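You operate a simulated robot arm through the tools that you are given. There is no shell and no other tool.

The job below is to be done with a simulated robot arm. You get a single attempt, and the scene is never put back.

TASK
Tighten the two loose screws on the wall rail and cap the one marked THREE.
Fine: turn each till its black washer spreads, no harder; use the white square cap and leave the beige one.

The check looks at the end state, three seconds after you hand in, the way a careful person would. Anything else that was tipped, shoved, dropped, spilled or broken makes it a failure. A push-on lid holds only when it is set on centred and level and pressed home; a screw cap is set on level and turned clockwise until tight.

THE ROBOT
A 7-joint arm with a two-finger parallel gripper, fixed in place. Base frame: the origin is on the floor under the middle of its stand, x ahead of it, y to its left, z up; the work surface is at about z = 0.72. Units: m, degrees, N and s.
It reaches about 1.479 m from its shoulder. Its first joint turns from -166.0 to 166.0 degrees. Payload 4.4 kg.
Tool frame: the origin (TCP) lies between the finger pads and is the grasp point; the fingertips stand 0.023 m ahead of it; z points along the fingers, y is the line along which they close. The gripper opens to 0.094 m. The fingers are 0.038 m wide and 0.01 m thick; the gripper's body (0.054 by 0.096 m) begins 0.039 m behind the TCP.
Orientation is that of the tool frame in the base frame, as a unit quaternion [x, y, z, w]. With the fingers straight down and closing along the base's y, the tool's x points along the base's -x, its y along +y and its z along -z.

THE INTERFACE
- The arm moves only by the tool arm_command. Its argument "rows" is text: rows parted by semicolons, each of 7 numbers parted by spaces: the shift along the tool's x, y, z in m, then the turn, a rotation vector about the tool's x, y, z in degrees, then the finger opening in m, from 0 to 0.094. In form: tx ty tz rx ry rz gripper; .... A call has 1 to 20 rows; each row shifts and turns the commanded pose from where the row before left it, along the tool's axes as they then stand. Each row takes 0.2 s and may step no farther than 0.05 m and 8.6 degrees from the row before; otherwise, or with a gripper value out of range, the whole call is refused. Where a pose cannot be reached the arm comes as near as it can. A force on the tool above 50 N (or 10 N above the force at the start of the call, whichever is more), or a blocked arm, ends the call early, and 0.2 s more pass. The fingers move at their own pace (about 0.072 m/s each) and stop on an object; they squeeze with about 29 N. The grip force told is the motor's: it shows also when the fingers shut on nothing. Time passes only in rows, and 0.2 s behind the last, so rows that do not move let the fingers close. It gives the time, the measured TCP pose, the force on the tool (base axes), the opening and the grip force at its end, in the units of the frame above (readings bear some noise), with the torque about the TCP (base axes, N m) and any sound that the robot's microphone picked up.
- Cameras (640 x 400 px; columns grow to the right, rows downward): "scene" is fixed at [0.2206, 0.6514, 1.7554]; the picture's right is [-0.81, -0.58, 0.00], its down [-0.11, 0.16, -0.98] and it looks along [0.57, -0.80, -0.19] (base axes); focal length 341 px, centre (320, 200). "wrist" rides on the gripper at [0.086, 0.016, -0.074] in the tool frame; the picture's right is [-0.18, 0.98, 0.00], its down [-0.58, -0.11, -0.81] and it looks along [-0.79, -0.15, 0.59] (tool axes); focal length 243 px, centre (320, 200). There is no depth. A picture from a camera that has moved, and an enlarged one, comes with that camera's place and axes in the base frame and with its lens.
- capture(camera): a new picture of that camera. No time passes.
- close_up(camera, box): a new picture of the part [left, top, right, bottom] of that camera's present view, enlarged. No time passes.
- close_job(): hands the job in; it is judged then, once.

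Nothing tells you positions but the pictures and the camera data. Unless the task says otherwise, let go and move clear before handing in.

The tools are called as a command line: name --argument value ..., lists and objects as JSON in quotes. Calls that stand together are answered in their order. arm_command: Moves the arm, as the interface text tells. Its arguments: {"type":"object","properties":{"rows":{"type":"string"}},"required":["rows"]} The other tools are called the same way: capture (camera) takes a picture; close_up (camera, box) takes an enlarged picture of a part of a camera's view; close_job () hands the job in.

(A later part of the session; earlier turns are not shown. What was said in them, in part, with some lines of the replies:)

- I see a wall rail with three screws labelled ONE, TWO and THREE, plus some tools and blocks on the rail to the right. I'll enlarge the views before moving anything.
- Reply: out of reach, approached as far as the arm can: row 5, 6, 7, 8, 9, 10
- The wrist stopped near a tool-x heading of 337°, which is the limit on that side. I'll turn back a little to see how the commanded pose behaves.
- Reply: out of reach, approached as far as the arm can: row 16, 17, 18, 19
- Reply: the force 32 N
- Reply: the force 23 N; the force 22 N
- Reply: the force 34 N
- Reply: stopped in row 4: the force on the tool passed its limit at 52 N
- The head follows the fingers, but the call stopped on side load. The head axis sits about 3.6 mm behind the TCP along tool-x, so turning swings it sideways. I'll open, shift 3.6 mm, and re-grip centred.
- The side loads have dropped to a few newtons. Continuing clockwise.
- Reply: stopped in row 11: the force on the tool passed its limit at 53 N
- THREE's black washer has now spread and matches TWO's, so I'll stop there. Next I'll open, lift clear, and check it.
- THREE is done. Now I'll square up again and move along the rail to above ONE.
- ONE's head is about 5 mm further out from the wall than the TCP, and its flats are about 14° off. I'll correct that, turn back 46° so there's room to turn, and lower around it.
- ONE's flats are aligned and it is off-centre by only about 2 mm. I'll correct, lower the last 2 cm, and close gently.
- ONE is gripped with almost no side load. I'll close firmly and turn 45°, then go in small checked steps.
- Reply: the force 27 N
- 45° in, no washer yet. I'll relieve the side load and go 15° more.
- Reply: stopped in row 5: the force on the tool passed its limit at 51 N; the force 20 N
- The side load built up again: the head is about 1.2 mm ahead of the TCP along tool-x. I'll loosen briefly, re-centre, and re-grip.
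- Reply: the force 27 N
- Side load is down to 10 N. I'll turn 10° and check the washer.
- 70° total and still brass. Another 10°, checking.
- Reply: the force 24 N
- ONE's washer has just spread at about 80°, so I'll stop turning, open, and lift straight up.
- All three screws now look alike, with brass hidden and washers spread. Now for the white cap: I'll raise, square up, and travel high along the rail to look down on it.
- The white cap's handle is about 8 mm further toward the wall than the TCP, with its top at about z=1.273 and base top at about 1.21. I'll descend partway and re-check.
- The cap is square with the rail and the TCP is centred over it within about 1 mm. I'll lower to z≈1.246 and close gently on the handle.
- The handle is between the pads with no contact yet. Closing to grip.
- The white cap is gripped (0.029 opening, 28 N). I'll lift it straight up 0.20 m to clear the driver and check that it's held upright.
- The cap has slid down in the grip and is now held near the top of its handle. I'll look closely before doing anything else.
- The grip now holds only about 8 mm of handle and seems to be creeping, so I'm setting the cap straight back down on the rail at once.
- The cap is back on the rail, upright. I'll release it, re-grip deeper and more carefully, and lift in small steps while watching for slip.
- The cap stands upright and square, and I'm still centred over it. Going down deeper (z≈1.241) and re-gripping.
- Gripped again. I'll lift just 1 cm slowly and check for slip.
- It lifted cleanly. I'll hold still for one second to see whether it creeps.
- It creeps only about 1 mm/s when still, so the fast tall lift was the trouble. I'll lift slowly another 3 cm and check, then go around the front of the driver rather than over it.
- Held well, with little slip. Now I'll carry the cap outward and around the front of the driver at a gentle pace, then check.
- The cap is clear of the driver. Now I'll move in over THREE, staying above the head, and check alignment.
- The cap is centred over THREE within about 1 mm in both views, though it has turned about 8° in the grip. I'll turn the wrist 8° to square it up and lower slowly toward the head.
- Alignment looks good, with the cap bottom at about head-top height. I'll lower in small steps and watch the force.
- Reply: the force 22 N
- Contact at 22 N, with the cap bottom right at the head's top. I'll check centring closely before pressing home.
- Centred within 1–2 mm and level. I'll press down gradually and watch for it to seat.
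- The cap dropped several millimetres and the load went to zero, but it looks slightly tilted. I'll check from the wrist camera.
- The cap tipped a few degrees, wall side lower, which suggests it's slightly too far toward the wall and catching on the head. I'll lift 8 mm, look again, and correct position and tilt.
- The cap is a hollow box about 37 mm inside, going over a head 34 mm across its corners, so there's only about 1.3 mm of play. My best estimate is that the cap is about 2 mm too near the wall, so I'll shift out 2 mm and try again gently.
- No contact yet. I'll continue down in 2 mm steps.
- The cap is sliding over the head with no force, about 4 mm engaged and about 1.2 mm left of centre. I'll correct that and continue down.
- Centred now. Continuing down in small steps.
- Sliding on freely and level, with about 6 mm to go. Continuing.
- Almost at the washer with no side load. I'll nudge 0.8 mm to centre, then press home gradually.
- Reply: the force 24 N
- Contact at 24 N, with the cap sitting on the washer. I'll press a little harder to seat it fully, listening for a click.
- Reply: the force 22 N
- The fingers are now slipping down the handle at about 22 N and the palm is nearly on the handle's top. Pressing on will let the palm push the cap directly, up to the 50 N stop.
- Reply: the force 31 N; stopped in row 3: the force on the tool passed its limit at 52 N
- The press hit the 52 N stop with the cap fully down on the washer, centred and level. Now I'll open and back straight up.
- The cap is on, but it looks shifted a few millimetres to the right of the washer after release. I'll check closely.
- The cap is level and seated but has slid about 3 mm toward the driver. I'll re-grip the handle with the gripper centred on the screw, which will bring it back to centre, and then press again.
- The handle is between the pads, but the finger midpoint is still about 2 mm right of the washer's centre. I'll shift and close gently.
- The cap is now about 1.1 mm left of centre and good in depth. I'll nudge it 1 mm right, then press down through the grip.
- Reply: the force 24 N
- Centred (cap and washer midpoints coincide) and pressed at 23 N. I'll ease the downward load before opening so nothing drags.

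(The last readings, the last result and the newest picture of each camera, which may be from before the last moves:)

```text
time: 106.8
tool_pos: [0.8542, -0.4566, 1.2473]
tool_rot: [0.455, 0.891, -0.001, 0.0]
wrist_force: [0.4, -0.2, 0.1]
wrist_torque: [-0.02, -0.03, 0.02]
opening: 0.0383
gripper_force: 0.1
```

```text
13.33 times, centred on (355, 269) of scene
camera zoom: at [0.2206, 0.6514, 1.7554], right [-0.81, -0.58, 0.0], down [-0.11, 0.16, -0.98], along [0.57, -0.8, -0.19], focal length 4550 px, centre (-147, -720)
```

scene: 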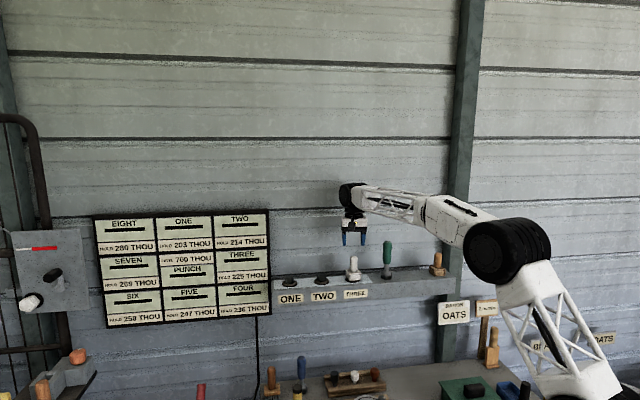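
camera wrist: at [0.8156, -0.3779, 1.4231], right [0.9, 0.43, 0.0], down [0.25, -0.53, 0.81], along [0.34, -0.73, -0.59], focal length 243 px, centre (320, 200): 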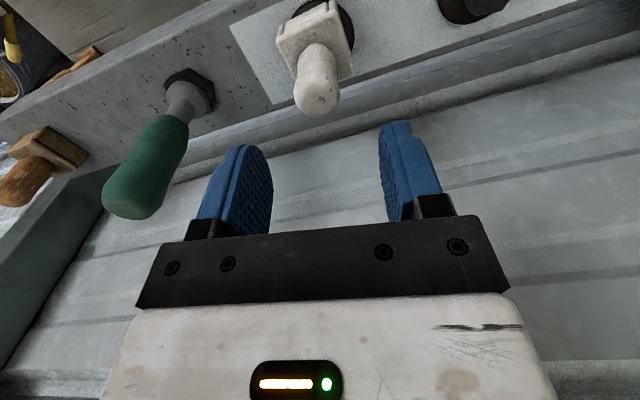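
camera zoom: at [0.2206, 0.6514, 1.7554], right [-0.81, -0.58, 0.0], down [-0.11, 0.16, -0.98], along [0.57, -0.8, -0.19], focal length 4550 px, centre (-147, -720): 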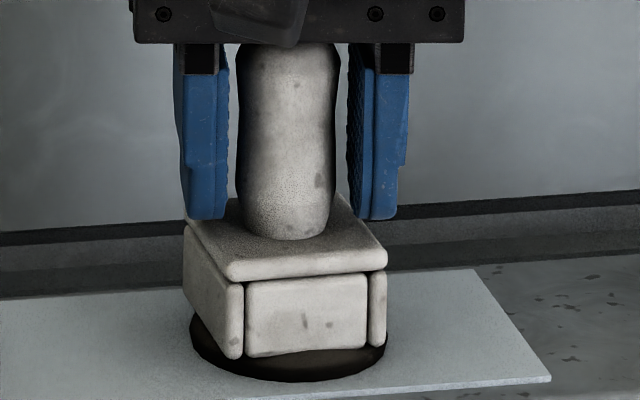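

The cap stayed put when released, within 1 mm of centre. I'll open wider and rise straight up.

arm_command --rows "0 0 0 0 0 0 0.045; 0 0 0 0 0 0 0.055; 0 0 0 0 0 0 0.06; 0 0 -0.01 0 0 0 0.06; 0 0 -0.02 0 0 0 0.06; 0 0 -0.03 0 0 0 0.06; 0 0 -0.03 0 0 0 0.06; 0 0 -0.03 0 0 0 0.06; 0 0 -0.03 0 0 0 0.06; 0 0 0 0 0 0 0.06"

close_up --camera "scene" --box '[336, 254, 374, 284]'

close_up --camera "wrist" --box '[240, 0, 400, 130]'

```text
time: 109.0
tool_pos: [0.8549, -0.4559, 1.3959]
tool_rot: [0.455, 0.891, 0.0, 0.0]
wrist_force: [0.5, 0.0, -0.2]
wrist_torque: [-0.01, 0.01, -0.02]
opening: 0.06
gripper_force: 0.0
```

```text
13.33 times, centred on (355, 269) of scene
camera zoom: at [0.2206, 0.6514, 1.7554], right [-0.81, -0.58, 0.0], down [-0.11, 0.16, -0.98], along [0.57, -0.8, -0.19], focal length 4550 px, centre (-147, -720)
```

zoom: 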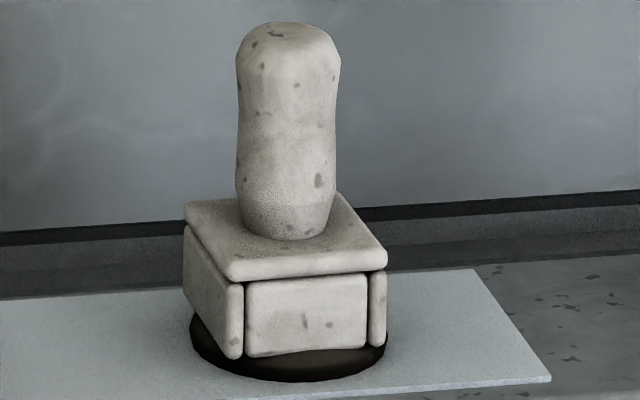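

```text
3.08 times, centred on (320, 65) of wrist
camera zoom: at [0.8169, -0.3766, 1.4706], right [0.9, 0.43, 0.0], down [0.25, -0.53, 0.81], along [0.35, -0.73, -0.59], focal length 746 px, centre (320, 615)
```

zoom: 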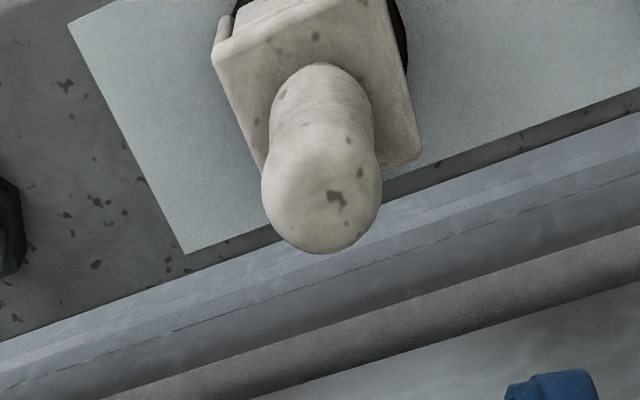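

The cap stands level and centred on THREE. To be sure it's really home, I'll re-grip it gently, press harder with the palm, and do a light pull test.

arm_command --rows "0 0 0.03 0 0 0 0.06; 0 0 0.03 0 0 0 0.06; 0 0 0.03 0 0 0 0.06; 0 0 0.03 0 0 0 0.06; 0 0 0.02 0 0 0 0.06; 0 0 0.008 0 0 0 0.05; 0 -0.0005 0 0 0 0 0.042; 0 0 0 0 0 0 0.036; 0 0 0 0 0 0 0.033"

close_up --camera "scene" --box '[336, 254, 374, 284]'

```text
time: 111.0
tool_pos: [0.8533, -0.4568, 1.2482]
tool_rot: [0.455, 0.89, -0.001, 0.001]
wrist_force: [0.2, -0.1, -0.2]
wrist_torque: [0.02, -0.01, 0.01]
opening: 0.0331
gripper_force: 0.0
```

```text
13.33 times, centred on (355, 269) of scene
camera zoom: at [0.2206, 0.6514, 1.7554], right [-0.81, -0.58, 0.0], down [-0.11, 0.16, -0.98], along [0.57, -0.8, -0.19], focal length 4550 px, centre (-147, -720)
```

zoom: 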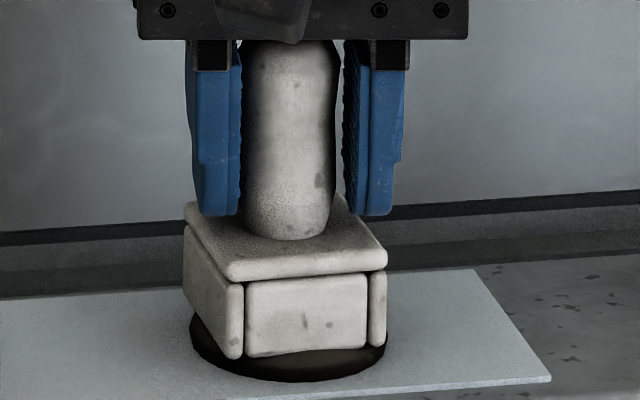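

arm_command --rows "0 0 0 0 0 0 0.031; 0 0 0 0 0 0 0.029; 0 0 0 0 0 0 0.026; 0 0 0 0 0 0 0.01; 0 0 0 0 0 0 0.0; 0 0 0 0 0 0 0.0; 0 0 0 0 0 0 0.0"

close_up --camera "scene" --box '[336, 254, 374, 284]'

```text
time: 112.5
tool_pos: [0.8533, -0.4571, 1.2476]
tool_rot: [0.455, 0.891, 0.0, 0.001]
wrist_force: [0.1, -0.2, 0.3]
wrist_torque: [0.03, 0.0, 0.03]
opening: 0.029
gripper_force: 28.9
```

```text
13.33 times, centred on (355, 269) of scene
camera zoom: at [0.2206, 0.6514, 1.7554], right [-0.81, -0.58, 0.0], down [-0.11, 0.16, -0.98], along [0.57, -0.8, -0.19], focal length 4550 px, centre (-147, -720)
```

zoom: 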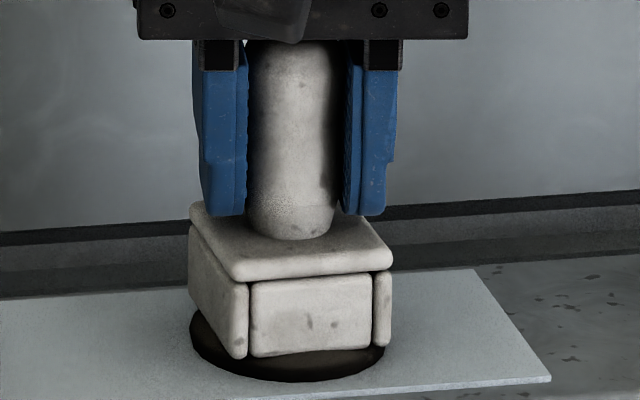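

Centred and gripped. First a light pull: up 2 mm.

arm_command --rows "0 0 -0.001 0 0 0 0.0; 0 0 -0.001 0 0 0 0.0; 0 0 0 0 0 0 0.0"

close_up --camera "scene" --box '[336, 254, 374, 284]'

```text
time: 113.3
tool_pos: [0.8527, -0.4571, 1.2506]
tool_rot: [0.454, 0.891, 0.0, 0.001]
wrist_force: [-0.1, -0.6, 0.1]
wrist_torque: [0.02, 0.01, 0.01]
opening: 0.0288
gripper_force: 28.7
```

```text
13.33 times, centred on (355, 269) of scene
camera zoom: at [0.2206, 0.6514, 1.7554], right [-0.81, -0.58, 0.0], down [-0.11, 0.16, -0.98], along [0.57, -0.8, -0.19], focal length 4550 px, centre (-147, -720)
```

zoom: 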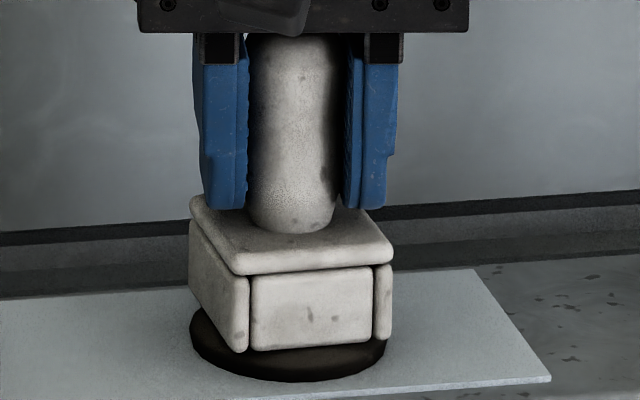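

The cap lifted freely with 2 mm of movement, so it's only resting, not held. I'll look closely at the gap between cap and washer before pressing again.

close_up --camera "scene" --box '[344, 270, 367, 284]'

close_up --camera "scene" --box '[310, 268, 333, 286]'

```text
16.00 times, centred on (356, 277) of scene
camera zoom: at [0.2206, 0.6514, 1.7554], right [-0.81, -0.58, 0.0], down [-0.11, 0.16, -0.98], along [0.57, -0.8, -0.19], focal length 5460 px, centre (-248, -1032)
```

zoom: 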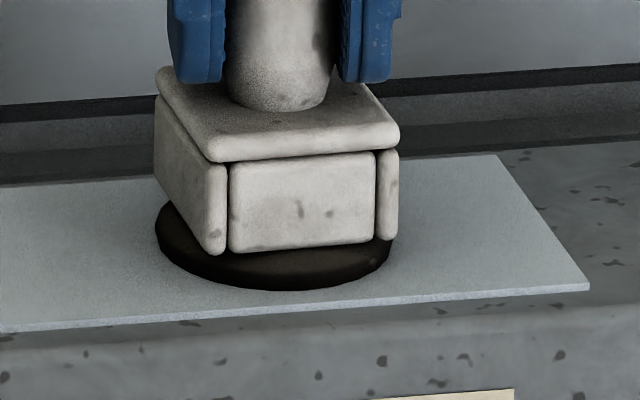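

```text
16.00 times, centred on (322, 277) of scene
camera zoom: at [0.2206, 0.6514, 1.7554], right [-0.81, -0.58, 0.0], down [-0.11, 0.16, -0.98], along [0.57, -0.8, -0.19], focal length 5460 px, centre (296, -1032)
```

zoom: 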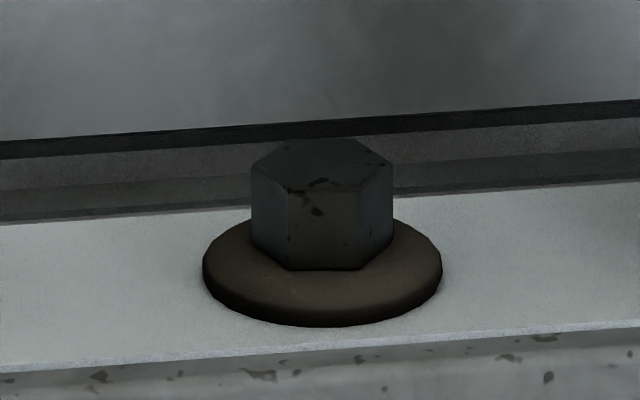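

The roof of the cap is resting on the head, so height is right; what may be lacking is exact centring during the press. I'll use the play inside the cap to find true centre by feeling for the walls, first outward.

arm_command --rows "0.001 0 0 0 0 0 0.0; 0 0 0 0 0 0 0.0"

arm_command --rows "0.001 0 0 0 0 0 0.0; 0 0 0 0 0 0 0.0"

arm_command --rows "0.001 0 0 0 0 0 0.0; 0 0 0 0 0 0 0.0"

```text
time: 114.0
tool_pos: [0.8538, -0.4559, 1.2483]
tool_rot: [0.455, 0.89, -0.001, 0.001]
wrist_force: [-0.6, -0.1, -1.0]
wrist_torque: [0.0, 0.0, 0.0]
opening: 0.0291
gripper_force: 28.4
```

```text
time: 114.5
tool_pos: [0.853, -0.4549, 1.2495]
tool_rot: [0.456, 0.89, 0.001, 0.0]
wrist_force: [4.4, -4.4, 0.2]
wrist_torque: [-0.2, -0.22, 0.04]
opening: 0.029
gripper_force: 29.1
```

```text
time: 115.2
tool_pos: [0.8514, -0.4538, 1.249]
tool_rot: [0.455, 0.891, 0.0, 0.001]
wrist_force: [11.8, -12.7, -3.9]
wrist_torque: [-0.41, -0.39, 0.08]
opening: 0.0291
gripper_force: 28.6
```

The outward wall is felt at about +1.45 mm. Now I'll probe the other way.

arm_command --rows "-0.0015 0 0 0 0 0 0.0; -0.0015 0 0 0 0 0 0.0; -0.001 0 0 0 0 0 0.0; 0 0 0 0 0 0 0.0"

arm_command --rows "-0.001 0 0 0 0 0 0.0; 0 0 0 0 0 0 0.0"

arm_command --rows "-0.001 0 0 0 0 0 0.0; 0 0 0 0 0 0 0.0"

```text
time: 116.2
tool_pos: [0.8533, -0.4579, 1.2505]
tool_rot: [0.455, 0.891, 0.0, 0.001]
wrist_force: [-10.2, 10.0, -0.9]
wrist_torque: [0.52, 0.56, 0.04]
opening: 0.029
gripper_force: 28.6
```

```text
time: 116.8
tool_pos: [0.8541, -0.4585, 1.2496]
tool_rot: [0.455, 0.89, 0.0, 0.0]
wrist_force: [-8.7, 12.0, -1.2]
wrist_torque: [0.51, 0.37, 0.0]
opening: 0.0289
gripper_force: 28.8
```

```text
time: 117.3
tool_pos: [0.8543, -0.4602, 1.2494]
tool_rot: [0.455, 0.891, -0.001, 0.001]
wrist_force: [-10.0, 13.4, -4.5]
wrist_torque: [0.47, 0.36, 0.0]
opening: 0.0291
gripper_force: 29.1
```

Both walls felt: the play in depth is only about 1.2 mm, with some slip in the grip on the last steps. I'll move back to the middle of the play and check force and tilt.

arm_command --rows "0.001 0 0 0 0 0 0.0; 0.0011 0 0 0 0 0 0.0; 0 0 0 0 0 0 0.0"

close_up --camera "scene" --box '[336, 254, 374, 284]'

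close_up --camera "wrist" --box '[200, 20, 440, 220]'

```text
time: 118.2
tool_pos: [0.8542, -0.4574, 1.2498]
tool_rot: [0.455, 0.89, 0.0, 0.0]
wrist_force: [-0.1, 1.0, -0.7]
wrist_torque: [-0.01, 0.02, 0.0]
opening: 0.029
gripper_force: 29.0
```

```text
13.33 times, centred on (355, 269) of scene
camera zoom: at [0.2206, 0.6514, 1.7554], right [-0.81, -0.58, 0.0], down [-0.11, 0.16, -0.98], along [0.57, -0.8, -0.19], focal length 4550 px, centre (-147, -720)
```

zoom: 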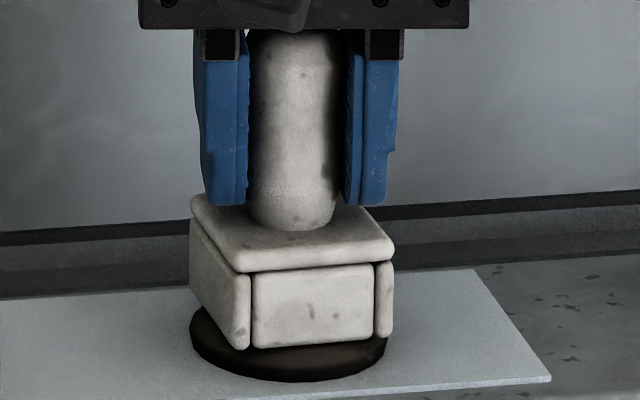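

```text
2.00 times, centred on (320, 120) of wrist
camera zoom: at [0.8164, -0.3788, 1.3258], right [0.9, 0.43, 0.0], down [0.25, -0.53, 0.81], along [0.35, -0.73, -0.59], focal length 485 px, centre (320, 360)
```

zoom: 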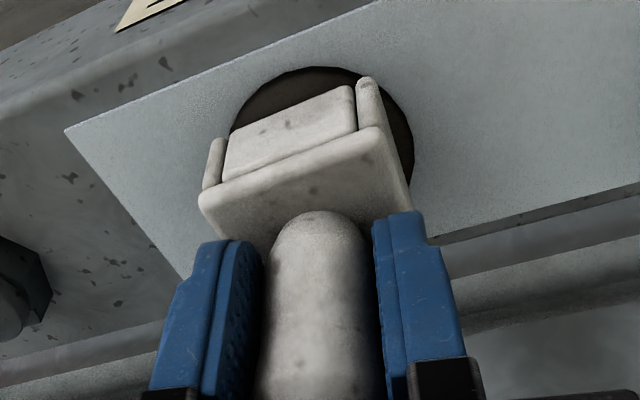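

Force-free at mid-play. I suspect the grip held the cap a degree or two off level during my earlier presses. I'll set it down, let go so it levels itself on the head, and then press with the palm flat on the handle, fingers loose around it.

arm_command --rows "0 0.0008 0 0 0 0 0.0; 0 0 0.001 0 0 0 0.0; 0 0 0.001 0 0 0 0.0; 0 0 0.0005 0 0 0 0.0"

close_up --camera "scene" --box '[336, 254, 374, 284]'

```text
time: 119.2
tool_pos: [0.8544, -0.4568, 1.2492]
tool_rot: [0.455, 0.891, -0.001, 0.001]
wrist_force: [0.3, -0.6, 1.0]
wrist_torque: [-0.03, -0.04, 0.0]
opening: 0.029
gripper_force: 28.7
```

```text
13.33 times, centred on (355, 269) of scene
camera zoom: at [0.2206, 0.6514, 1.7554], right [-0.81, -0.58, 0.0], down [-0.11, 0.16, -0.98], along [0.57, -0.8, -0.19], focal length 4550 px, centre (-147, -720)
```

zoom: 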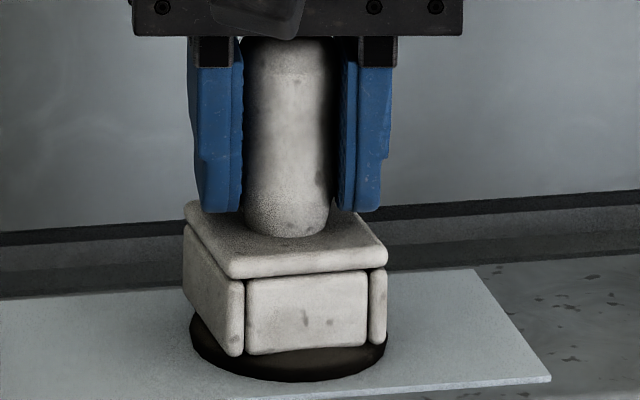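

arm_command --rows "0 -0.0006 0.0003 0 0 0 0.0; 0 0 0 0 0 0 0.0; 0 0 0 0 0 0 0.029; 0 0 0 0 0 0 0.03; 0 0 0 0 0 0 0.031; 0 0 0 0 0 0 0.032; 0 0 0 0 0 0 0.034; 0 0 0 0 0 0 0.036"

close_up --camera "scene" --box '[336, 254, 374, 284]'

close_up --camera "wrist" --box '[200, 20, 440, 220]'

```text
time: 121.0
tool_pos: [0.8541, -0.4574, 1.2488]
tool_rot: [0.455, 0.891, -0.001, 0.0]
wrist_force: [0.9, -1.1, -0.4]
wrist_torque: [-0.02, -0.01, -0.01]
opening: 0.0361
gripper_force: 0.0
```

```text
13.33 times, centred on (355, 269) of scene
camera zoom: at [0.2206, 0.6514, 1.7554], right [-0.81, -0.58, 0.0], down [-0.11, 0.16, -0.98], along [0.57, -0.8, -0.19], focal length 4550 px, centre (-147, -720)
```

zoom: 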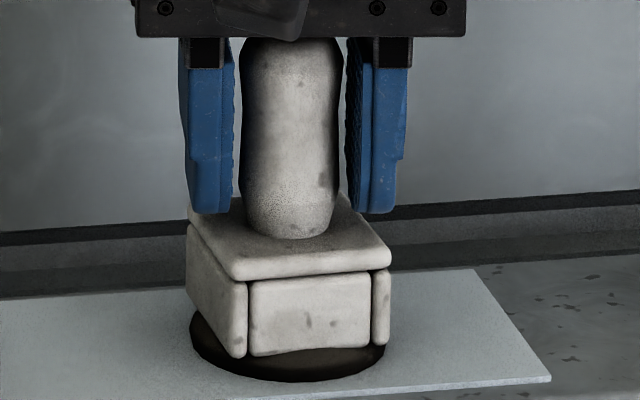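

```text
2.00 times, centred on (320, 120) of wrist
camera zoom: at [0.8173, -0.3786, 1.3232], right [0.9, 0.43, 0.0], down [0.25, -0.53, 0.81], along [0.35, -0.73, -0.59], focal length 485 px, centre (320, 360)
```

zoom: 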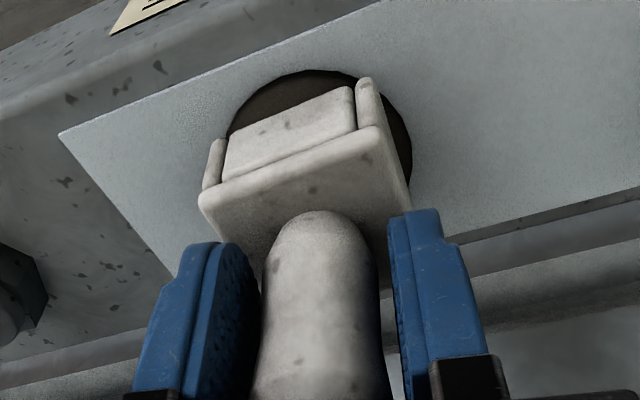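

Centred, and free of the fingers. Now I'll lower the palm onto the handle top and press.

arm_command --rows "0 0 0.002 0 0 0 0.036; 0 0 0.0015 0 0 0 0.036; 0 0 0.001 0 0 0 0.036; 0 0 0 0 0 0 0.036"

arm_command --rows "0 0 0.001 0 0 0 0.036; 0 0 0.001 0 0 0 0.036; 0 0 0 0 0 0 0.036"

close_up --camera "scene" --box '[336, 254, 374, 284]'

```text
time: 122.0
tool_pos: [0.8551, -0.4581, 1.2439]
tool_rot: [0.455, 0.89, 0.0, 0.0]
wrist_force: [-1.1, 0.9, 0.2]
wrist_torque: [0.01, -0.01, -0.01]
opening: 0.0358
gripper_force: 0.0
```

```text
time: 122.8
tool_pos: [0.8534, -0.4581, 1.2424]
tool_rot: [0.455, 0.891, -0.001, 0.001]
wrist_force: [-0.2, 0.6, 0.2]
wrist_torque: [0.0, -0.01, 0.01]
opening: 0.0359
gripper_force: 0.0
```

```text
13.33 times, centred on (355, 269) of scene
camera zoom: at [0.2206, 0.6514, 1.7554], right [-0.81, -0.58, 0.0], down [-0.11, 0.16, -0.98], along [0.57, -0.8, -0.19], focal length 4550 px, centre (-147, -720)
```

zoom: 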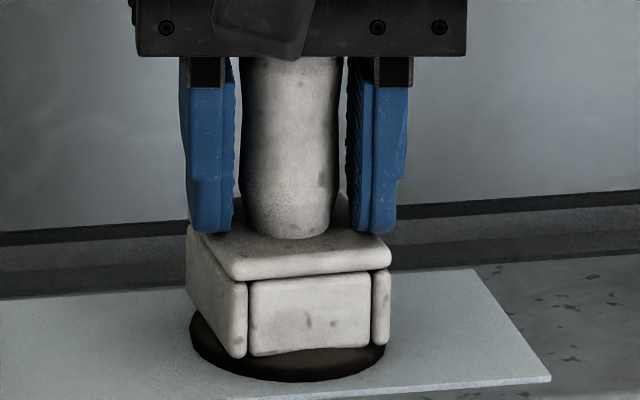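

arm_command --rows "0 0 0.001 0 0 0 0.036; 0 0 0.001 0 0 0 0.036; 0 0 0 0 0 0 0.036"

arm_command --rows "0 0 0.001 0 0 0 0.036; 0 0 0.001 0 0 0 0.036; 0 0 0 0 0 0 0.036"

close_up --camera "scene" --box '[336, 254, 374, 284]'

```text
time: 123.5
tool_pos: [0.8556, -0.458, 1.2412]
tool_rot: [0.454, 0.891, 0.0, 0.002]
wrist_force: [-1.7, 3.4, 25.4]
wrist_torque: [0.03, 0.11, -0.01]
opening: 0.0361
gripper_force: 0.1
```

```text
time: 124.5
tool_pos: [0.8544, -0.4587, 1.2424]
tool_rot: [0.455, 0.891, 0.0, 0.002]
wrist_force: [-1.4, 1.3, 6.2]
wrist_torque: [0.04, 0.05, -0.01]
opening: 0.0359
gripper_force: 0.1
stopped in row 3: the force on the tool passed its limit at 52 N (the readings are from after the stop); the commanded pose is now the measured one
```

```text
13.33 times, centred on (355, 269) of scene
camera zoom: at [0.2206, 0.6514, 1.7554], right [-0.81, -0.58, 0.0], down [-0.11, 0.16, -0.98], along [0.57, -0.8, -0.19], focal length 4550 px, centre (-147, -720)
```

zoom: 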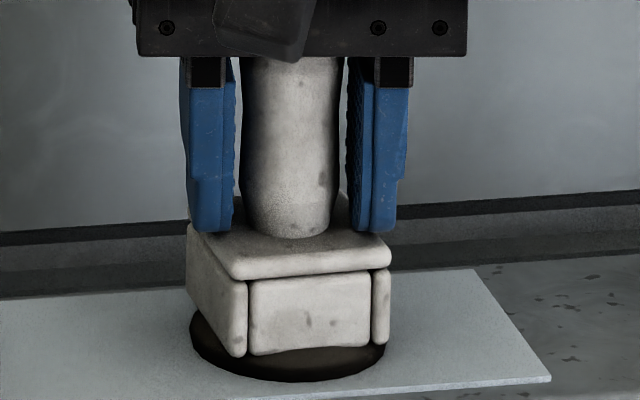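

Pressed to 52 N by the palm with the cap level and centred. I'll raise the palm off, re-grip, and do the pull test again.

arm_command --rows "0 0 -0.0005 0 0 0 0.036; 0 0 -0.001 0 0 0 0.036; 0 0 -0.0015 0 0 0 0.036; 0 0 -0.002 0 0 0 0.036; 0 0 -0.001 0 0 0 0.036"

close_up --camera "scene" --box '[336, 254, 374, 284]'

```text
time: 125.7
tool_pos: [0.8551, -0.4572, 1.2479]
tool_rot: [0.455, 0.89, 0.0, 0.002]
wrist_force: [-1.3, 0.3, 0.7]
wrist_torque: [0.02, 0.02, 0.02]
opening: 0.036
gripper_force: 0.0
```

```text
13.33 times, centred on (355, 269) of scene
camera zoom: at [0.2206, 0.6514, 1.7554], right [-0.81, -0.58, 0.0], down [-0.11, 0.16, -0.98], along [0.57, -0.8, -0.19], focal length 4550 px, centre (-147, -720)
```

zoom: 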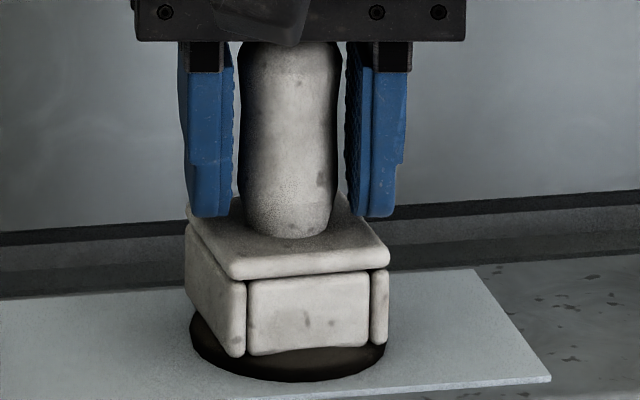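

arm_command --rows "0 0 0 0 0 0 0.033; 0 0 0 0 0 0 0.03; 0 0 0 0 0 0 0.028; 0 0 0 0 0 0 0.01; 0 0 0 0 0 0 0.0; 0 0 0 0 0 0 0.0"

arm_command --rows "0 0 -0.001 0 0 0 0.0; 0 0 -0.001 0 0 0 0.0; 0 0 0 0 0 0 0.0"

close_up --camera "scene" --box '[336, 254, 374, 284]'

```text
time: 127.1
tool_pos: [0.8551, -0.4576, 1.2472]
tool_rot: [0.455, 0.89, -0.001, 0.003]
wrist_force: [-0.7, 1.4, -0.6]
wrist_torque: [0.02, 0.0, -0.02]
opening: 0.0292
gripper_force: 29.2
```

```text
time: 127.9
tool_pos: [0.8536, -0.4577, 1.2496]
tool_rot: [0.455, 0.89, -0.001, 0.002]
wrist_force: [-0.1, 0.1, -0.8]
wrist_torque: [0.01, -0.03, 0.01]
opening: 0.0289
gripper_force: 29.5
```

```text
13.33 times, centred on (355, 269) of scene
camera zoom: at [0.2206, 0.6514, 1.7554], right [-0.81, -0.58, 0.0], down [-0.11, 0.16, -0.98], along [0.57, -0.8, -0.19], focal length 4550 px, centre (-147, -720)
```

zoom: 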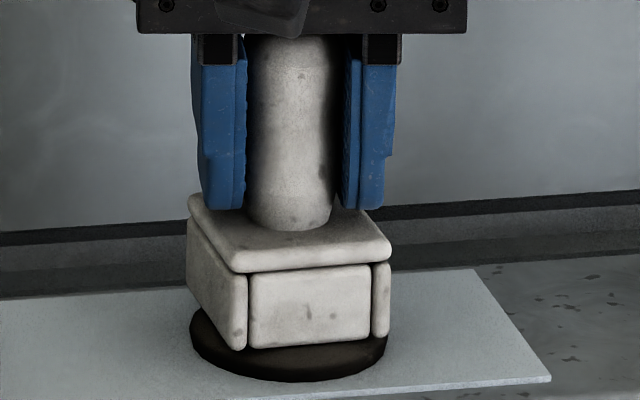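

It still lifts freely, so I want to verify whether the cap is truly level and fully down. I'll compare its geometry with the beige cap, which I know stands flat.

arm_command --rows "0 0 0.001 0 0 0 0.0; 0 0 0.001 0 0 0 0.0; 0 0 0.0005 0 0 0 0.0; 0 0 0 0 0 0 0.028; 0 0 0 0 0 0 0.03; 0 0 0 0 0 0 0.032; 0 0 0 0 0 0 0.036; 0 0 0 0 0 0 0.05; 0 0 0 0 0 0 0.06; 0 0 -0.01 0 0 0 0.06; 0 0 -0.02 0 0 0 0.06; 0 0 -0.03 0 0 0 0.06; 0 0 -0.03 0 0 0 0.06; 0 0 -0.03 0 0 0 0.06; 0 0 -0.03 0 0 0 0.06; 0 0 0 0 0 0 0.06"

close_up --camera "scene" --box '[336, 254, 374, 284]'

close_up --camera "scene" --box '[418, 246, 456, 276]'

capture --camera "wrist"

```text
time: 131.3
tool_pos: [0.8544, -0.4571, 1.3948]
tool_rot: [0.454, 0.891, -0.001, 0.004]
wrist_force: [-0.4, 0.0, -1.5]
wrist_torque: [0.01, 0.0, 0.02]
opening: 0.0599
gripper_force: 0.0
```

```text
13.33 times, centred on (355, 269) of scene
camera zoom: at [0.2206, 0.6514, 1.7554], right [-0.81, -0.58, 0.0], down [-0.11, 0.16, -0.98], along [0.57, -0.8, -0.19], focal length 4550 px, centre (-147, -720)
```

zoom: 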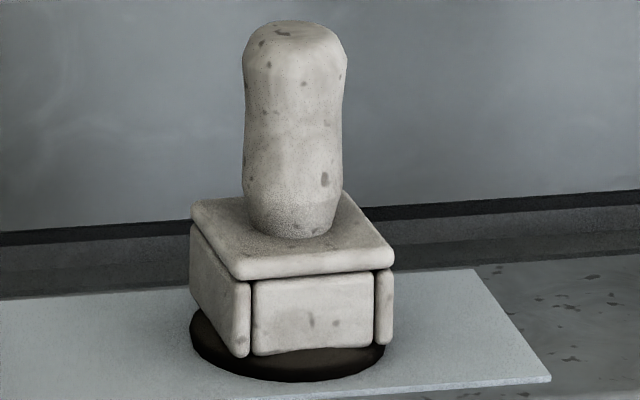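

```text
13.33 times, centred on (437, 261) of scene
camera zoom: at [0.2206, 0.6514, 1.7554], right [-0.81, -0.58, 0.0], down [-0.11, 0.16, -0.98], along [0.57, -0.8, -0.19], focal length 4550 px, centre (-1240, -613)
```

zoom: 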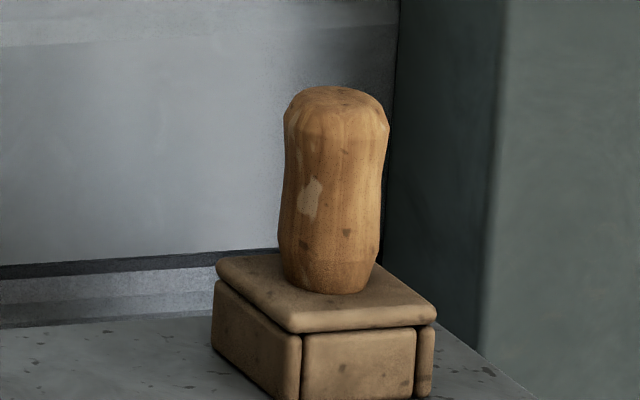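

```text
taken
camera wrist: at [0.8163, -0.3775, 1.4699], right [0.9, 0.43, 0.0], down [0.25, -0.53, 0.81], along [0.35, -0.73, -0.59], focal length 243 px, centre (320, 200)
```

wrist: 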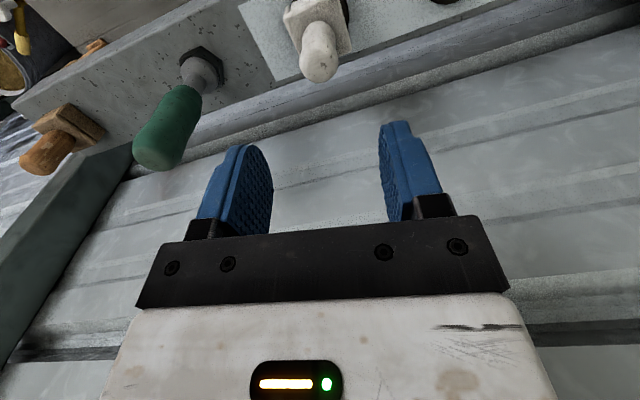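

The cap sits about 1.4 mm off centre and looks flat. To judge the gap and tilt properly, I'll back the gripper out into the room and tilt it so the wrist camera looks level at the cap from the front.

arm_command --rows "0 0 0 0 0 -4 0.094; 0 0 0 0 0 -4 0.094; 0.04 0 0 0 0 0 0.094; 0.04 0 0 0 0 0 0.094; 0.04 0 0 0 0 0 0.094; 0.04 0 0 0 0 0 0.094; 0 0 0 0 -7.2 0 0.094; 0 0 0 0 -7.2 0 0.094; 0 0 0 0 -7.2 0 0.094; 0 0 0 0 -7.2 0 0.094; 0 0 0 0 -7.2 0 0.094; 0 0 0 0 0 0 0.094"

capture --camera "wrist"

capture --camera "scene"

```text
time: 133.9
tool_pos: [0.7423, -0.3417, 1.3955]
tool_rot: [0.371, 0.874, -0.122, 0.288]
wrist_force: [-0.1, 0.0, 0.2]
wrist_torque: [-0.02, -0.01, 0.0]
opening: 0.0938
gripper_force: 0.0
```

```text
taken
camera wrist: at [0.6756, -0.2493, 1.405], right [0.81, 0.57, 0.11], down [-0.09, -0.07, 0.99], along [0.58, -0.82, -0.01], focal length 243 px, centre (320, 200)
```

wrist: 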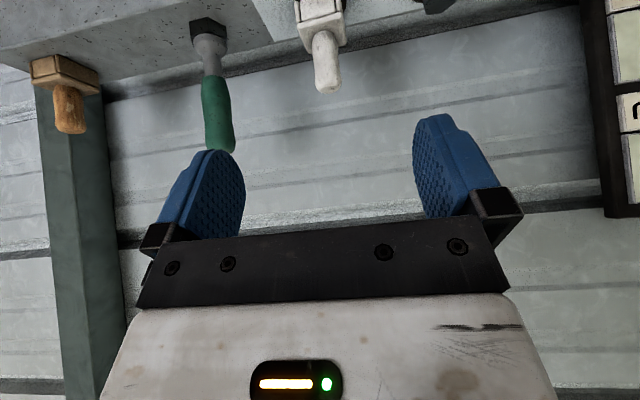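

```text
taken
```

scene: 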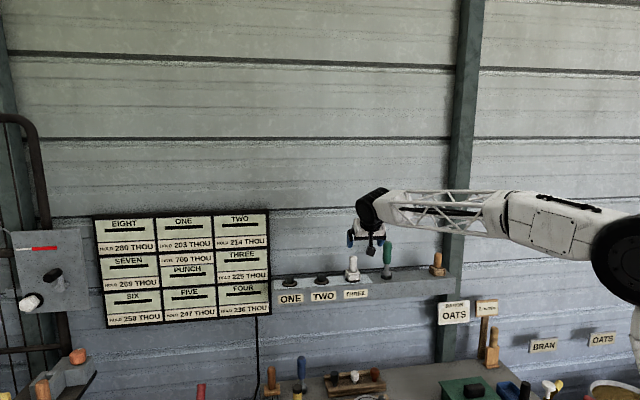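

The camera now looks level. I'll lower straight down about 0.2 m, still 15 cm out from the rail.

arm_command --rows "0.0194 0 0.0267 0 0 0 0.094; 0.0194 0 0.0267 0 0 0 0.094; 0.0194 0 0.0267 0 0 0 0.094; 0.0194 0 0.0267 0 0 0 0.094; 0.0194 0 0.0267 0 0 0 0.094; 0.0194 0 0.0267 0 0 0 0.094; 0 0 0 0 0 0 0.094"

capture --camera "wrist"

close_up --camera "wrist" --box '[230, 110, 430, 235]'

```text
time: 135.5
tool_pos: [0.7427, -0.3452, 1.1963]
tool_rot: [0.372, 0.875, -0.121, 0.286]
wrist_force: [0.0, -0.6, -0.6]
wrist_torque: [0.0, -0.01, -0.03]
opening: 0.0942
gripper_force: 0.1
```

```text
taken
camera wrist: at [0.6765, -0.2525, 1.207], right [0.81, 0.57, 0.11], down [-0.09, -0.07, 0.99], along [0.58, -0.82, -0.01], focal length 243 px, centre (320, 200)
```

wrist: 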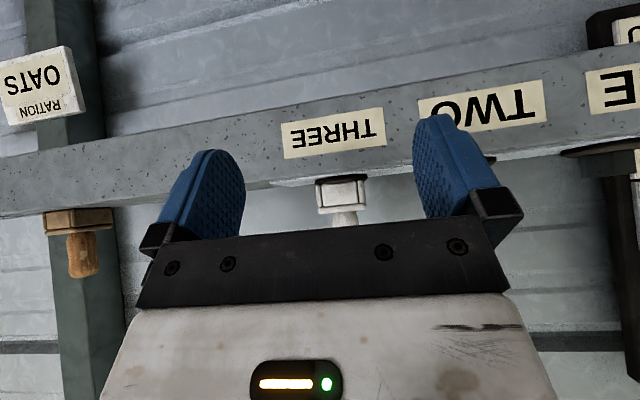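

```text
3.20 times, centred on (330, 172) of wrist
camera zoom: at [0.6765, -0.2525, 1.207], right [0.81, 0.57, 0.11], down [-0.09, -0.07, 0.99], along [0.58, -0.82, -0.01], focal length 776 px, centre (288, 288)
```

zoom: 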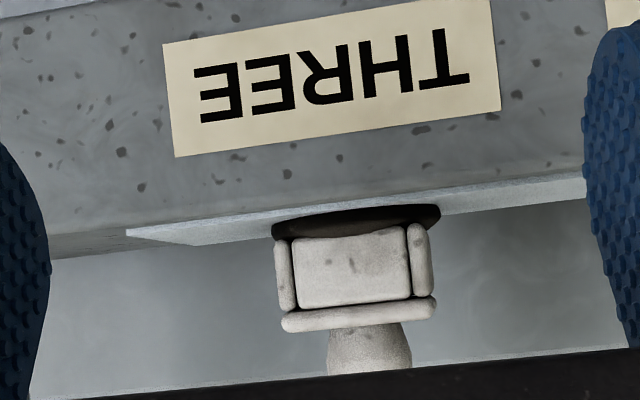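

A good side-on view. I'll enlarge it further on the cap and washer.

close_up --camera "wrist" --box '[305, 165, 377, 210]'

```text
8.89 times, centred on (341, 188) of wrist
camera zoom: at [0.6765, -0.2525, 1.207], right [0.81, 0.57, 0.11], down [-0.09, -0.07, 0.99], along [0.58, -0.82, -0.01], focal length 2157 px, centre (133, 311)
```

zoom: 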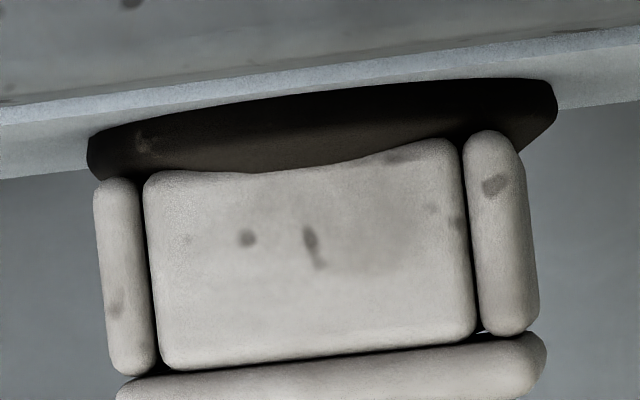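

The side view shows the cap level, with its roof on the head and the skirt sunk slightly into the soft washer, so it is fully down and centred within about 1 mm. My pull test came after the last firm press, so I'll finish with one more palm press and no pulling. First I'll retrace to above it.

arm_command --rows "-0.0194 0 -0.0267 0 0 0 0.094; -0.0194 0 -0.0267 0 0 0 0.094; -0.0194 0 -0.0267 0 0 0 0.094; -0.0194 0 -0.0267 0 0 0 0.094; -0.0194 0 -0.0267 0 0 0 0.094; -0.0194 0 -0.0267 0 0 0 0.094; 0 0 0 0 7.2 0 0.094; 0 0 0 0 7.2 0 0.094; 0 0 0 0 7.2 0 0.094; 0 0 0 0 7.2 0 0.094; 0 0 0 0 7.2 0 0.094; -0.04 0 0 0 0 0 0.07; -0.04 0 0 0 0 0 0.07; -0.04 0 0 0 0 0 0.07; -0.04 0 0 0 0 0 0.07; 0 0 0 0 0 0 0.07)"

```text
refused: rows must be text of numbers, spaces and semicolons
```

A stray bracket got the call refused, so nothing moved. The arm is still tilted 16 cm out from the rail with the cap seated on THREE, and I'll send the same retrace again.

arm_command --rows "-0.0194 0 -0.0267 0 0 0 0.094; -0.0194 0 -0.0267 0 0 0 0.094; -0.0194 0 -0.0267 0 0 0 0.094; -0.0194 0 -0.0267 0 0 0 0.094; -0.0194 0 -0.0267 0 0 0 0.094; -0.0194 0 -0.0267 0 0 0 0.094; 0 0 0 0 7.2 0 0.094; 0 0 0 0 7.2 0 0.094; 0 0 0 0 7.2 0 0.094; 0 0 0 0 7.2 0 0.094; 0 0 0 0 7.2 0 0.094; -0.04 0 0 0 0 0 0.07; -0.04 0 0 0 0 0 0.07; -0.04 0 0 0 0 0 0.07; -0.04 0 0 0 0 0 0.07; 0 0 0 0 0 0 0.07"

capture --camera "wrist"

close_up --camera "scene" --box '[310, 200, 400, 290]'

```text
time: 138.9
tool_pos: [0.8551, -0.4592, 1.3963]
tool_rot: [0.391, 0.92, 0.0, 0.003]
wrist_force: [0.1, -0.1, 0.0]
wrist_torque: [-0.01, 0.02, 0.02]
opening: 0.0701
gripper_force: 0.1
```

```text
taken
camera wrist: at [0.8064, -0.3857, 1.4716], right [0.84, 0.55, 0.0], down [0.32, -0.49, 0.81], along [0.45, -0.68, -0.59], focal length 243 px, centre (320, 200)
```

wrist: 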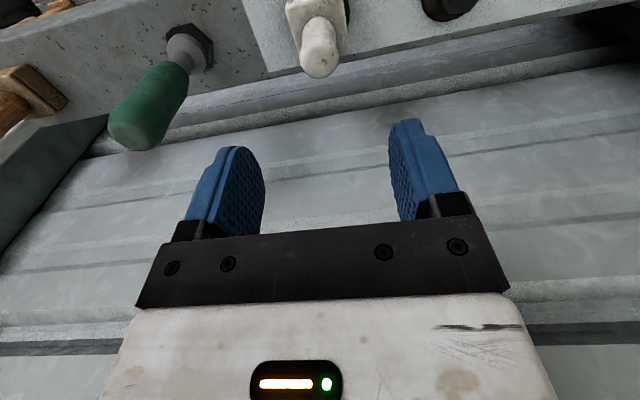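

```text
4.44 times, centred on (355, 245) of scene
camera zoom: at [0.2206, 0.6514, 1.7554], right [-0.81, -0.58, 0.0], down [-0.11, 0.16, -0.98], along [0.57, -0.8, -0.19], focal length 1517 px, centre (164, 0)
```

zoom: 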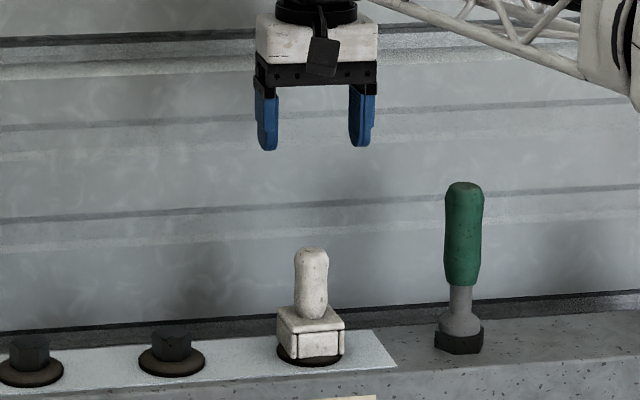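

The gripper is over the cap again with the fingers clear on both sides. Descending, then pressing in 1 mm steps.

arm_command --rows "0 0 0.03 0 0 0 0.06; 0 0 0.03 0 0 0 0.06; 0 0 0.03 0 0 0 0.06; 0 0 0.03 0 0 0 0.06; 0 0 0.02 0 0 0 0.06; 0 0 0.009 0 0 0 0.06; 0 0 0 0 0 0 0.05; 0 0 0 0 0 0 0.045"

close_up --camera "scene" --box '[336, 254, 374, 284]'

```text
time: 140.7
tool_pos: [0.8559, -0.4579, 1.2463]
tool_rot: [0.392, 0.92, 0.0, 0.002]
wrist_force: [-0.5, -0.8, 0.0]
wrist_torque: [0.0, -0.03, 0.0]
opening: 0.0447
gripper_force: 0.1
```

```text
13.33 times, centred on (355, 269) of scene
camera zoom: at [0.2206, 0.6514, 1.7554], right [-0.81, -0.58, 0.0], down [-0.11, 0.16, -0.98], along [0.57, -0.8, -0.19], focal length 4550 px, centre (-147, -720)
```

zoom: 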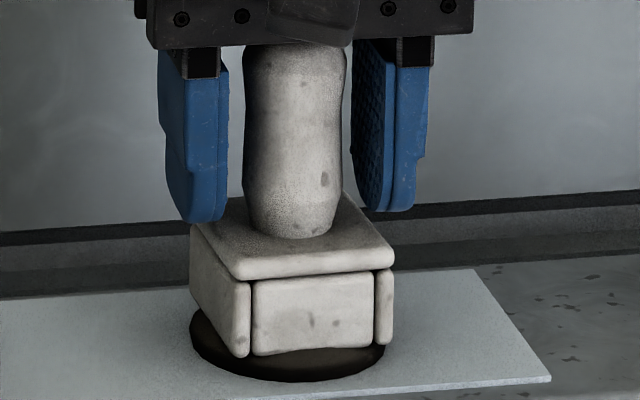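

Before the final press I'll nudge the cap the last 1.4 mm to centre, using the open fingers as a soft guide without gripping.

arm_command --rows "0 0.0015 0 0 0 0 0.042; 0 0 0 0 0 0 0.038; 0 0 0 0 0 0 0.034; 0 0 0 0 0 0 0.032; 0 0 0 0 0 0 0.0305; 0 0 0 0 0 0 0.0305; 0 0 0 0 0 0 0.034; 0 0 0 0 0 0 0.038"

close_up --camera "scene" --box '[336, 254, 374, 284]'

```text
time: 142.5
tool_pos: [0.8556, -0.458, 1.2473]
tool_rot: [0.392, 0.92, -0.001, 0.002]
wrist_force: [-0.7, -0.4, 0.7]
wrist_torque: [0.02, 0.01, 0.02]
opening: 0.0381
gripper_force: 0.1
```

```text
13.33 times, centred on (355, 269) of scene
camera zoom: at [0.2206, 0.6514, 1.7554], right [-0.81, -0.58, 0.0], down [-0.11, 0.16, -0.98], along [0.57, -0.8, -0.19], focal length 4550 px, centre (-147, -720)
```

zoom: 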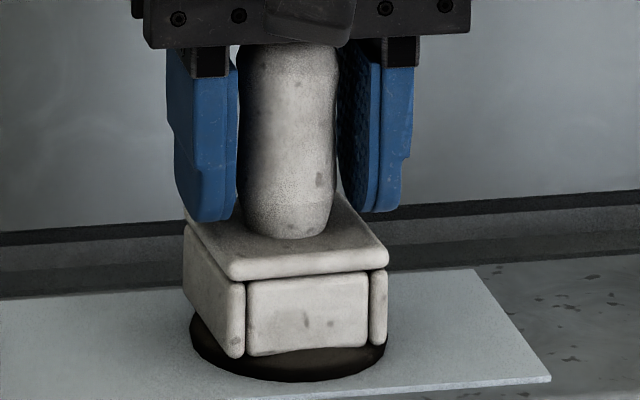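

Now within about 0.8 mm of centre. Pressing with the palm.

arm_command --rows "0 0 0.0015 0 0 0 0.038; 0 0 0.0015 0 0 0 0.038; 0 0 0.001 0 0 0 0.038; 0 0 0.001 0 0 0 0.038; 0 0 0 0 0 0 0.038"

arm_command --rows "0 0 0.001 0 0 0 0.038; 0 0 0 0 0 0 0.038"

arm_command --rows "0 0 0.001 0 0 0 0.038; 0 0 0 0 0 0 0.038"

```text
time: 143.7
tool_pos: [0.8546, -0.458, 1.244]
tool_rot: [0.391, 0.92, -0.001, 0.003]
wrist_force: [0.0, -0.6, -0.6]
wrist_torque: [0.03, 0.01, -0.02]
opening: 0.038
gripper_force: 0.1
```

```text
time: 144.3
tool_pos: [0.8562, -0.4569, 1.2414]
tool_rot: [0.391, 0.92, -0.001, 0.003]
wrist_force: [0.9, 0.8, 1.5]
wrist_torque: [0.03, 0.03, 0.02]
opening: 0.0382
gripper_force: 0.1
```

```text
time: 144.9
tool_pos: [0.8553, -0.4569, 1.2419]
tool_rot: [0.391, 0.921, -0.001, 0.003]
wrist_force: [-2.4, -1.4, 16.9]
wrist_torque: [0.03, 0.15, 0.05]
opening: 0.0377
gripper_force: 0.1
```

arm_command --rows "0 0 0.001 0 0 0 0.038; 0 0 0 0 0 0 0.038"

arm_command --rows "0 0 0.0005 0 0 0 0.038; 0 0 0 0 0 0 0.038"

close_up --camera "scene" --box '[336, 254, 374, 284]'

```text
time: 145.5
tool_pos: [0.8564, -0.457, 1.2414]
tool_rot: [0.39, 0.921, 0.0, 0.003]
wrist_force: [-4.8, -2.5, 32.0]
wrist_torque: [0.1, 0.39, 0.0]
opening: 0.0382
gripper_force: 0.2
```

```text
time: 146.1
tool_pos: [0.856, -0.458, 1.241]
tool_rot: [0.391, 0.92, 0.0, 0.004]
wrist_force: [-9.9, 0.7, 46.1]
wrist_torque: [0.23, 0.64, -0.01]
opening: 0.0382
gripper_force: 0.4
```

```text
13.33 times, centred on (355, 269) of scene
camera zoom: at [0.2206, 0.6514, 1.7554], right [-0.81, -0.58, 0.0], down [-0.11, 0.16, -0.98], along [0.57, -0.8, -0.19], focal length 4550 px, centre (-147, -720)
```

zoom: 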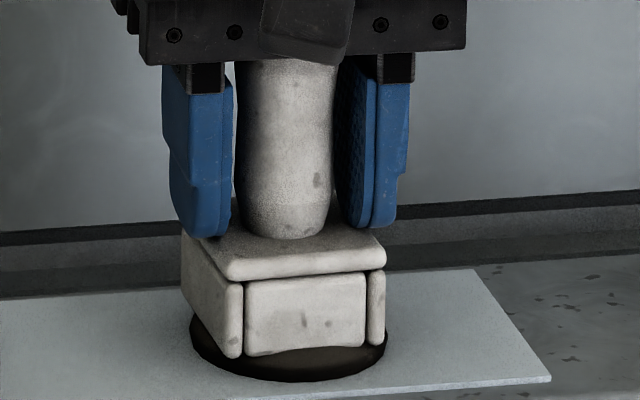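

A full 46 N press, with the cap still level. Now I'll ease the palm off in small steps and rise straight up.

arm_command --rows "0 0 -0.0005 0 0 0 0.038; 0 0 -0.0005 0 0 0 0.038; 0 0 -0.0005 0 0 0 0.038; 0 0 -0.001 0 0 0 0.038; 0 0 -0.001 0 0 0 0.038; 0 0 -0.002 0 0 0 0.038; 0 0 0 0 0 0 0.038"

close_up --camera "scene" --box '[336, 254, 374, 284]'

```text
time: 147.7
tool_pos: [0.8564, -0.4573, 1.2417]
tool_rot: [0.391, 0.92, 0.0, 0.001]
wrist_force: [-0.4, 4.2, 7.9]
wrist_torque: [0.11, 0.04, 0.0]
opening: 0.0382
gripper_force: 0.2
```

```text
13.33 times, centred on (355, 269) of scene
camera zoom: at [0.2206, 0.6514, 1.7554], right [-0.81, -0.58, 0.0], down [-0.11, 0.16, -0.98], along [0.57, -0.8, -0.19], focal length 4550 px, centre (-147, -720)
```

zoom: 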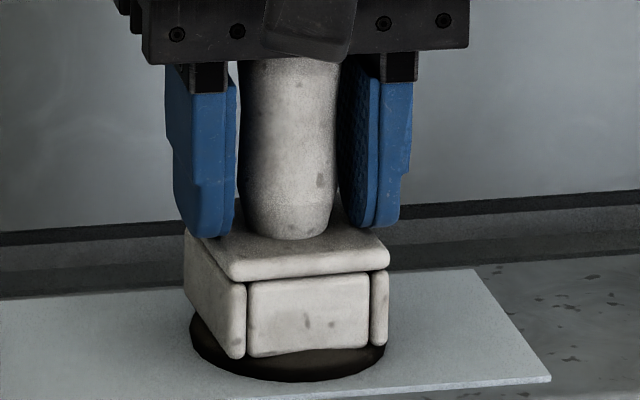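

Cap and washer centres now agree to a fraction of a millimetre. Continuing straight up and away.

arm_command --rows "0 0 -0.001 0 0 0 0.038; 0 0 -0.002 0 0 0 0.038; 0 0 -0.003 0 0 0 0.04; 0 0 -0.003 0 0 0 0.045; 0 0 0 0 0 0 0.055; 0 0 0 0 0 0 0.06; 0 0 -0.01 0 0 0 0.06; 0 0 -0.02 0 0 0 0.06; 0 0 -0.03 0 0 0 0.06; 0 0 -0.03 0 0 0 0.06; 0 0 -0.03 0 0 0 0.06; 0 0 -0.03 0 0 0 0.06; 0.04 0 0 0 0 0 0.06; 0.04 0 0 0 0 0 0.06; 0.04 0 0 0 0 0 0.06; 0.04 0 0 0 0 0 0.06; 0 0 0 0 0 0 0.06"

capture --camera "scene"

close_up --camera "scene" --box '[336, 254, 374, 284]'

close_up --camera "scene" --box '[270, 225, 460, 310]'

capture --camera "wrist"

```text
time: 151.3
tool_pos: [0.7458, -0.3397, 1.4019]
tool_rot: [0.391, 0.92, 0.0, 0.002]
wrist_force: [-0.7, 0.2, 0.0]
wrist_torque: [-0.01, 0.0, 0.0]
opening: 0.06
gripper_force: 0.1
```

```text
taken
```

scene: 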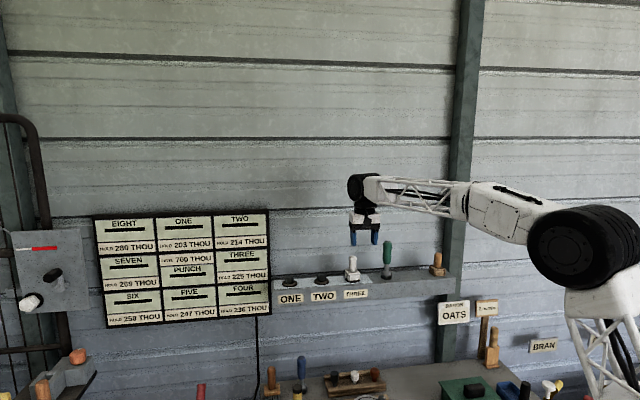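

```text
13.33 times, centred on (355, 269) of scene
camera zoom: at [0.2206, 0.6514, 1.7554], right [-0.81, -0.58, 0.0], down [-0.11, 0.16, -0.98], along [0.57, -0.8, -0.19], focal length 4550 px, centre (-147, -720)
```

zoom: 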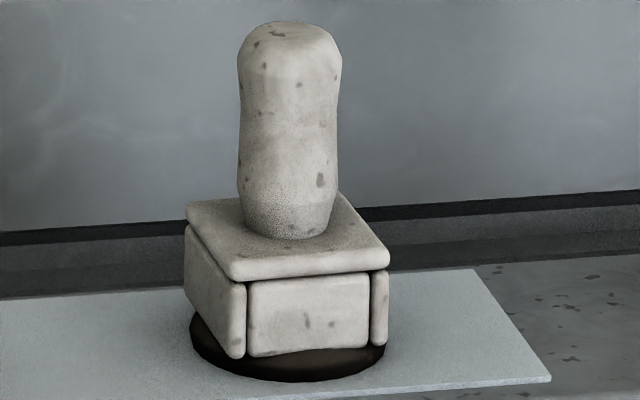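

```text
3.37 times, centred on (365, 268) of scene
camera zoom: at [0.2206, 0.6514, 1.7554], right [-0.81, -0.58, 0.0], down [-0.11, 0.16, -0.98], along [0.57, -0.8, -0.19], focal length 1149 px, centre (168, -27)
```

zoom: 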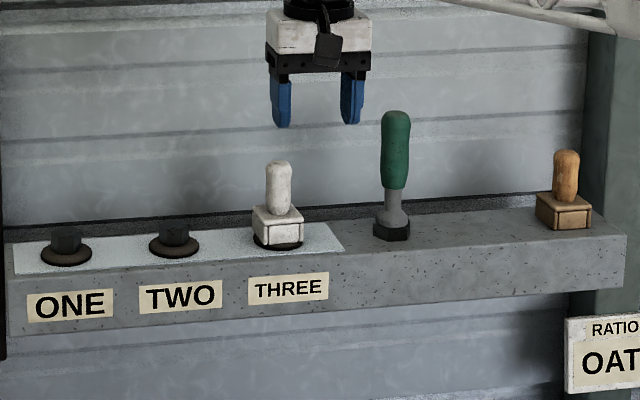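

```text
taken
camera wrist: at [0.6978, -0.2669, 1.4772], right [0.84, 0.55, 0.0], down [0.32, -0.49, 0.81], along [0.45, -0.68, -0.59], focal length 243 px, centre (320, 200)
```

wrist: 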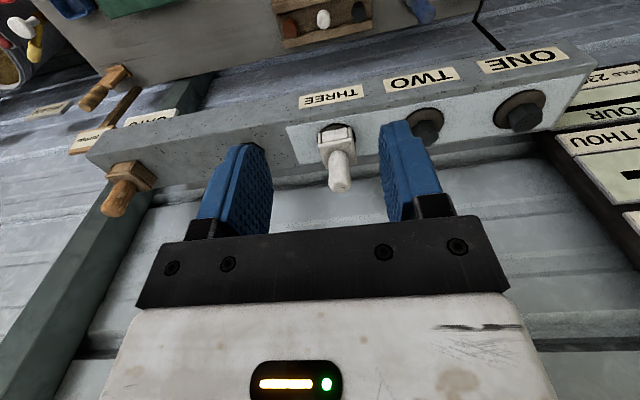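

All three washers look alike, and the white cap stands level and centred on THREE. The driver, beige cap and bench items are where they started, and the gripper is empty and clear, so I'm handing in.

close_job

```text
The job is handed in.
```

I tightened both loose screws, ONE and THREE, until their black washers spread, and the white square cap is on THREE. I've handed the job in, but two points could count against it.

- **ONE:** I turned it clockwise about 80° in small, checked steps and stopped as soon as the washer spread.
- **THREE:** I turned it about 111°. I wasn't checking every few degrees there, so it may have gone somewhat past the point where the washer first spread. Its washer looks the same as the other two, and I heard and saw no damage.
- **Cap fit:** It sits level, centred within about 1 mm, with its roof down on the screw head. I pressed it several times, up to about 50 N, and the last press was 46 N. It never clicked. In both pull tests it lifted freely, so I can't confirm that it grips the screw rather than just resting on it. I didn't pull it again after the final press.
- **Slip with the cap:** On the first lift the cap slid down in the fingers, and I set it back on the rail upright before it could fall. I carried it more slowly the second time.

I turned the screws with the gripper fingers and did not use the green driver. In the final pictures the driver, the beige cap, TWO and the bench items look unmoved. The gripper is empty and clear of the rail.
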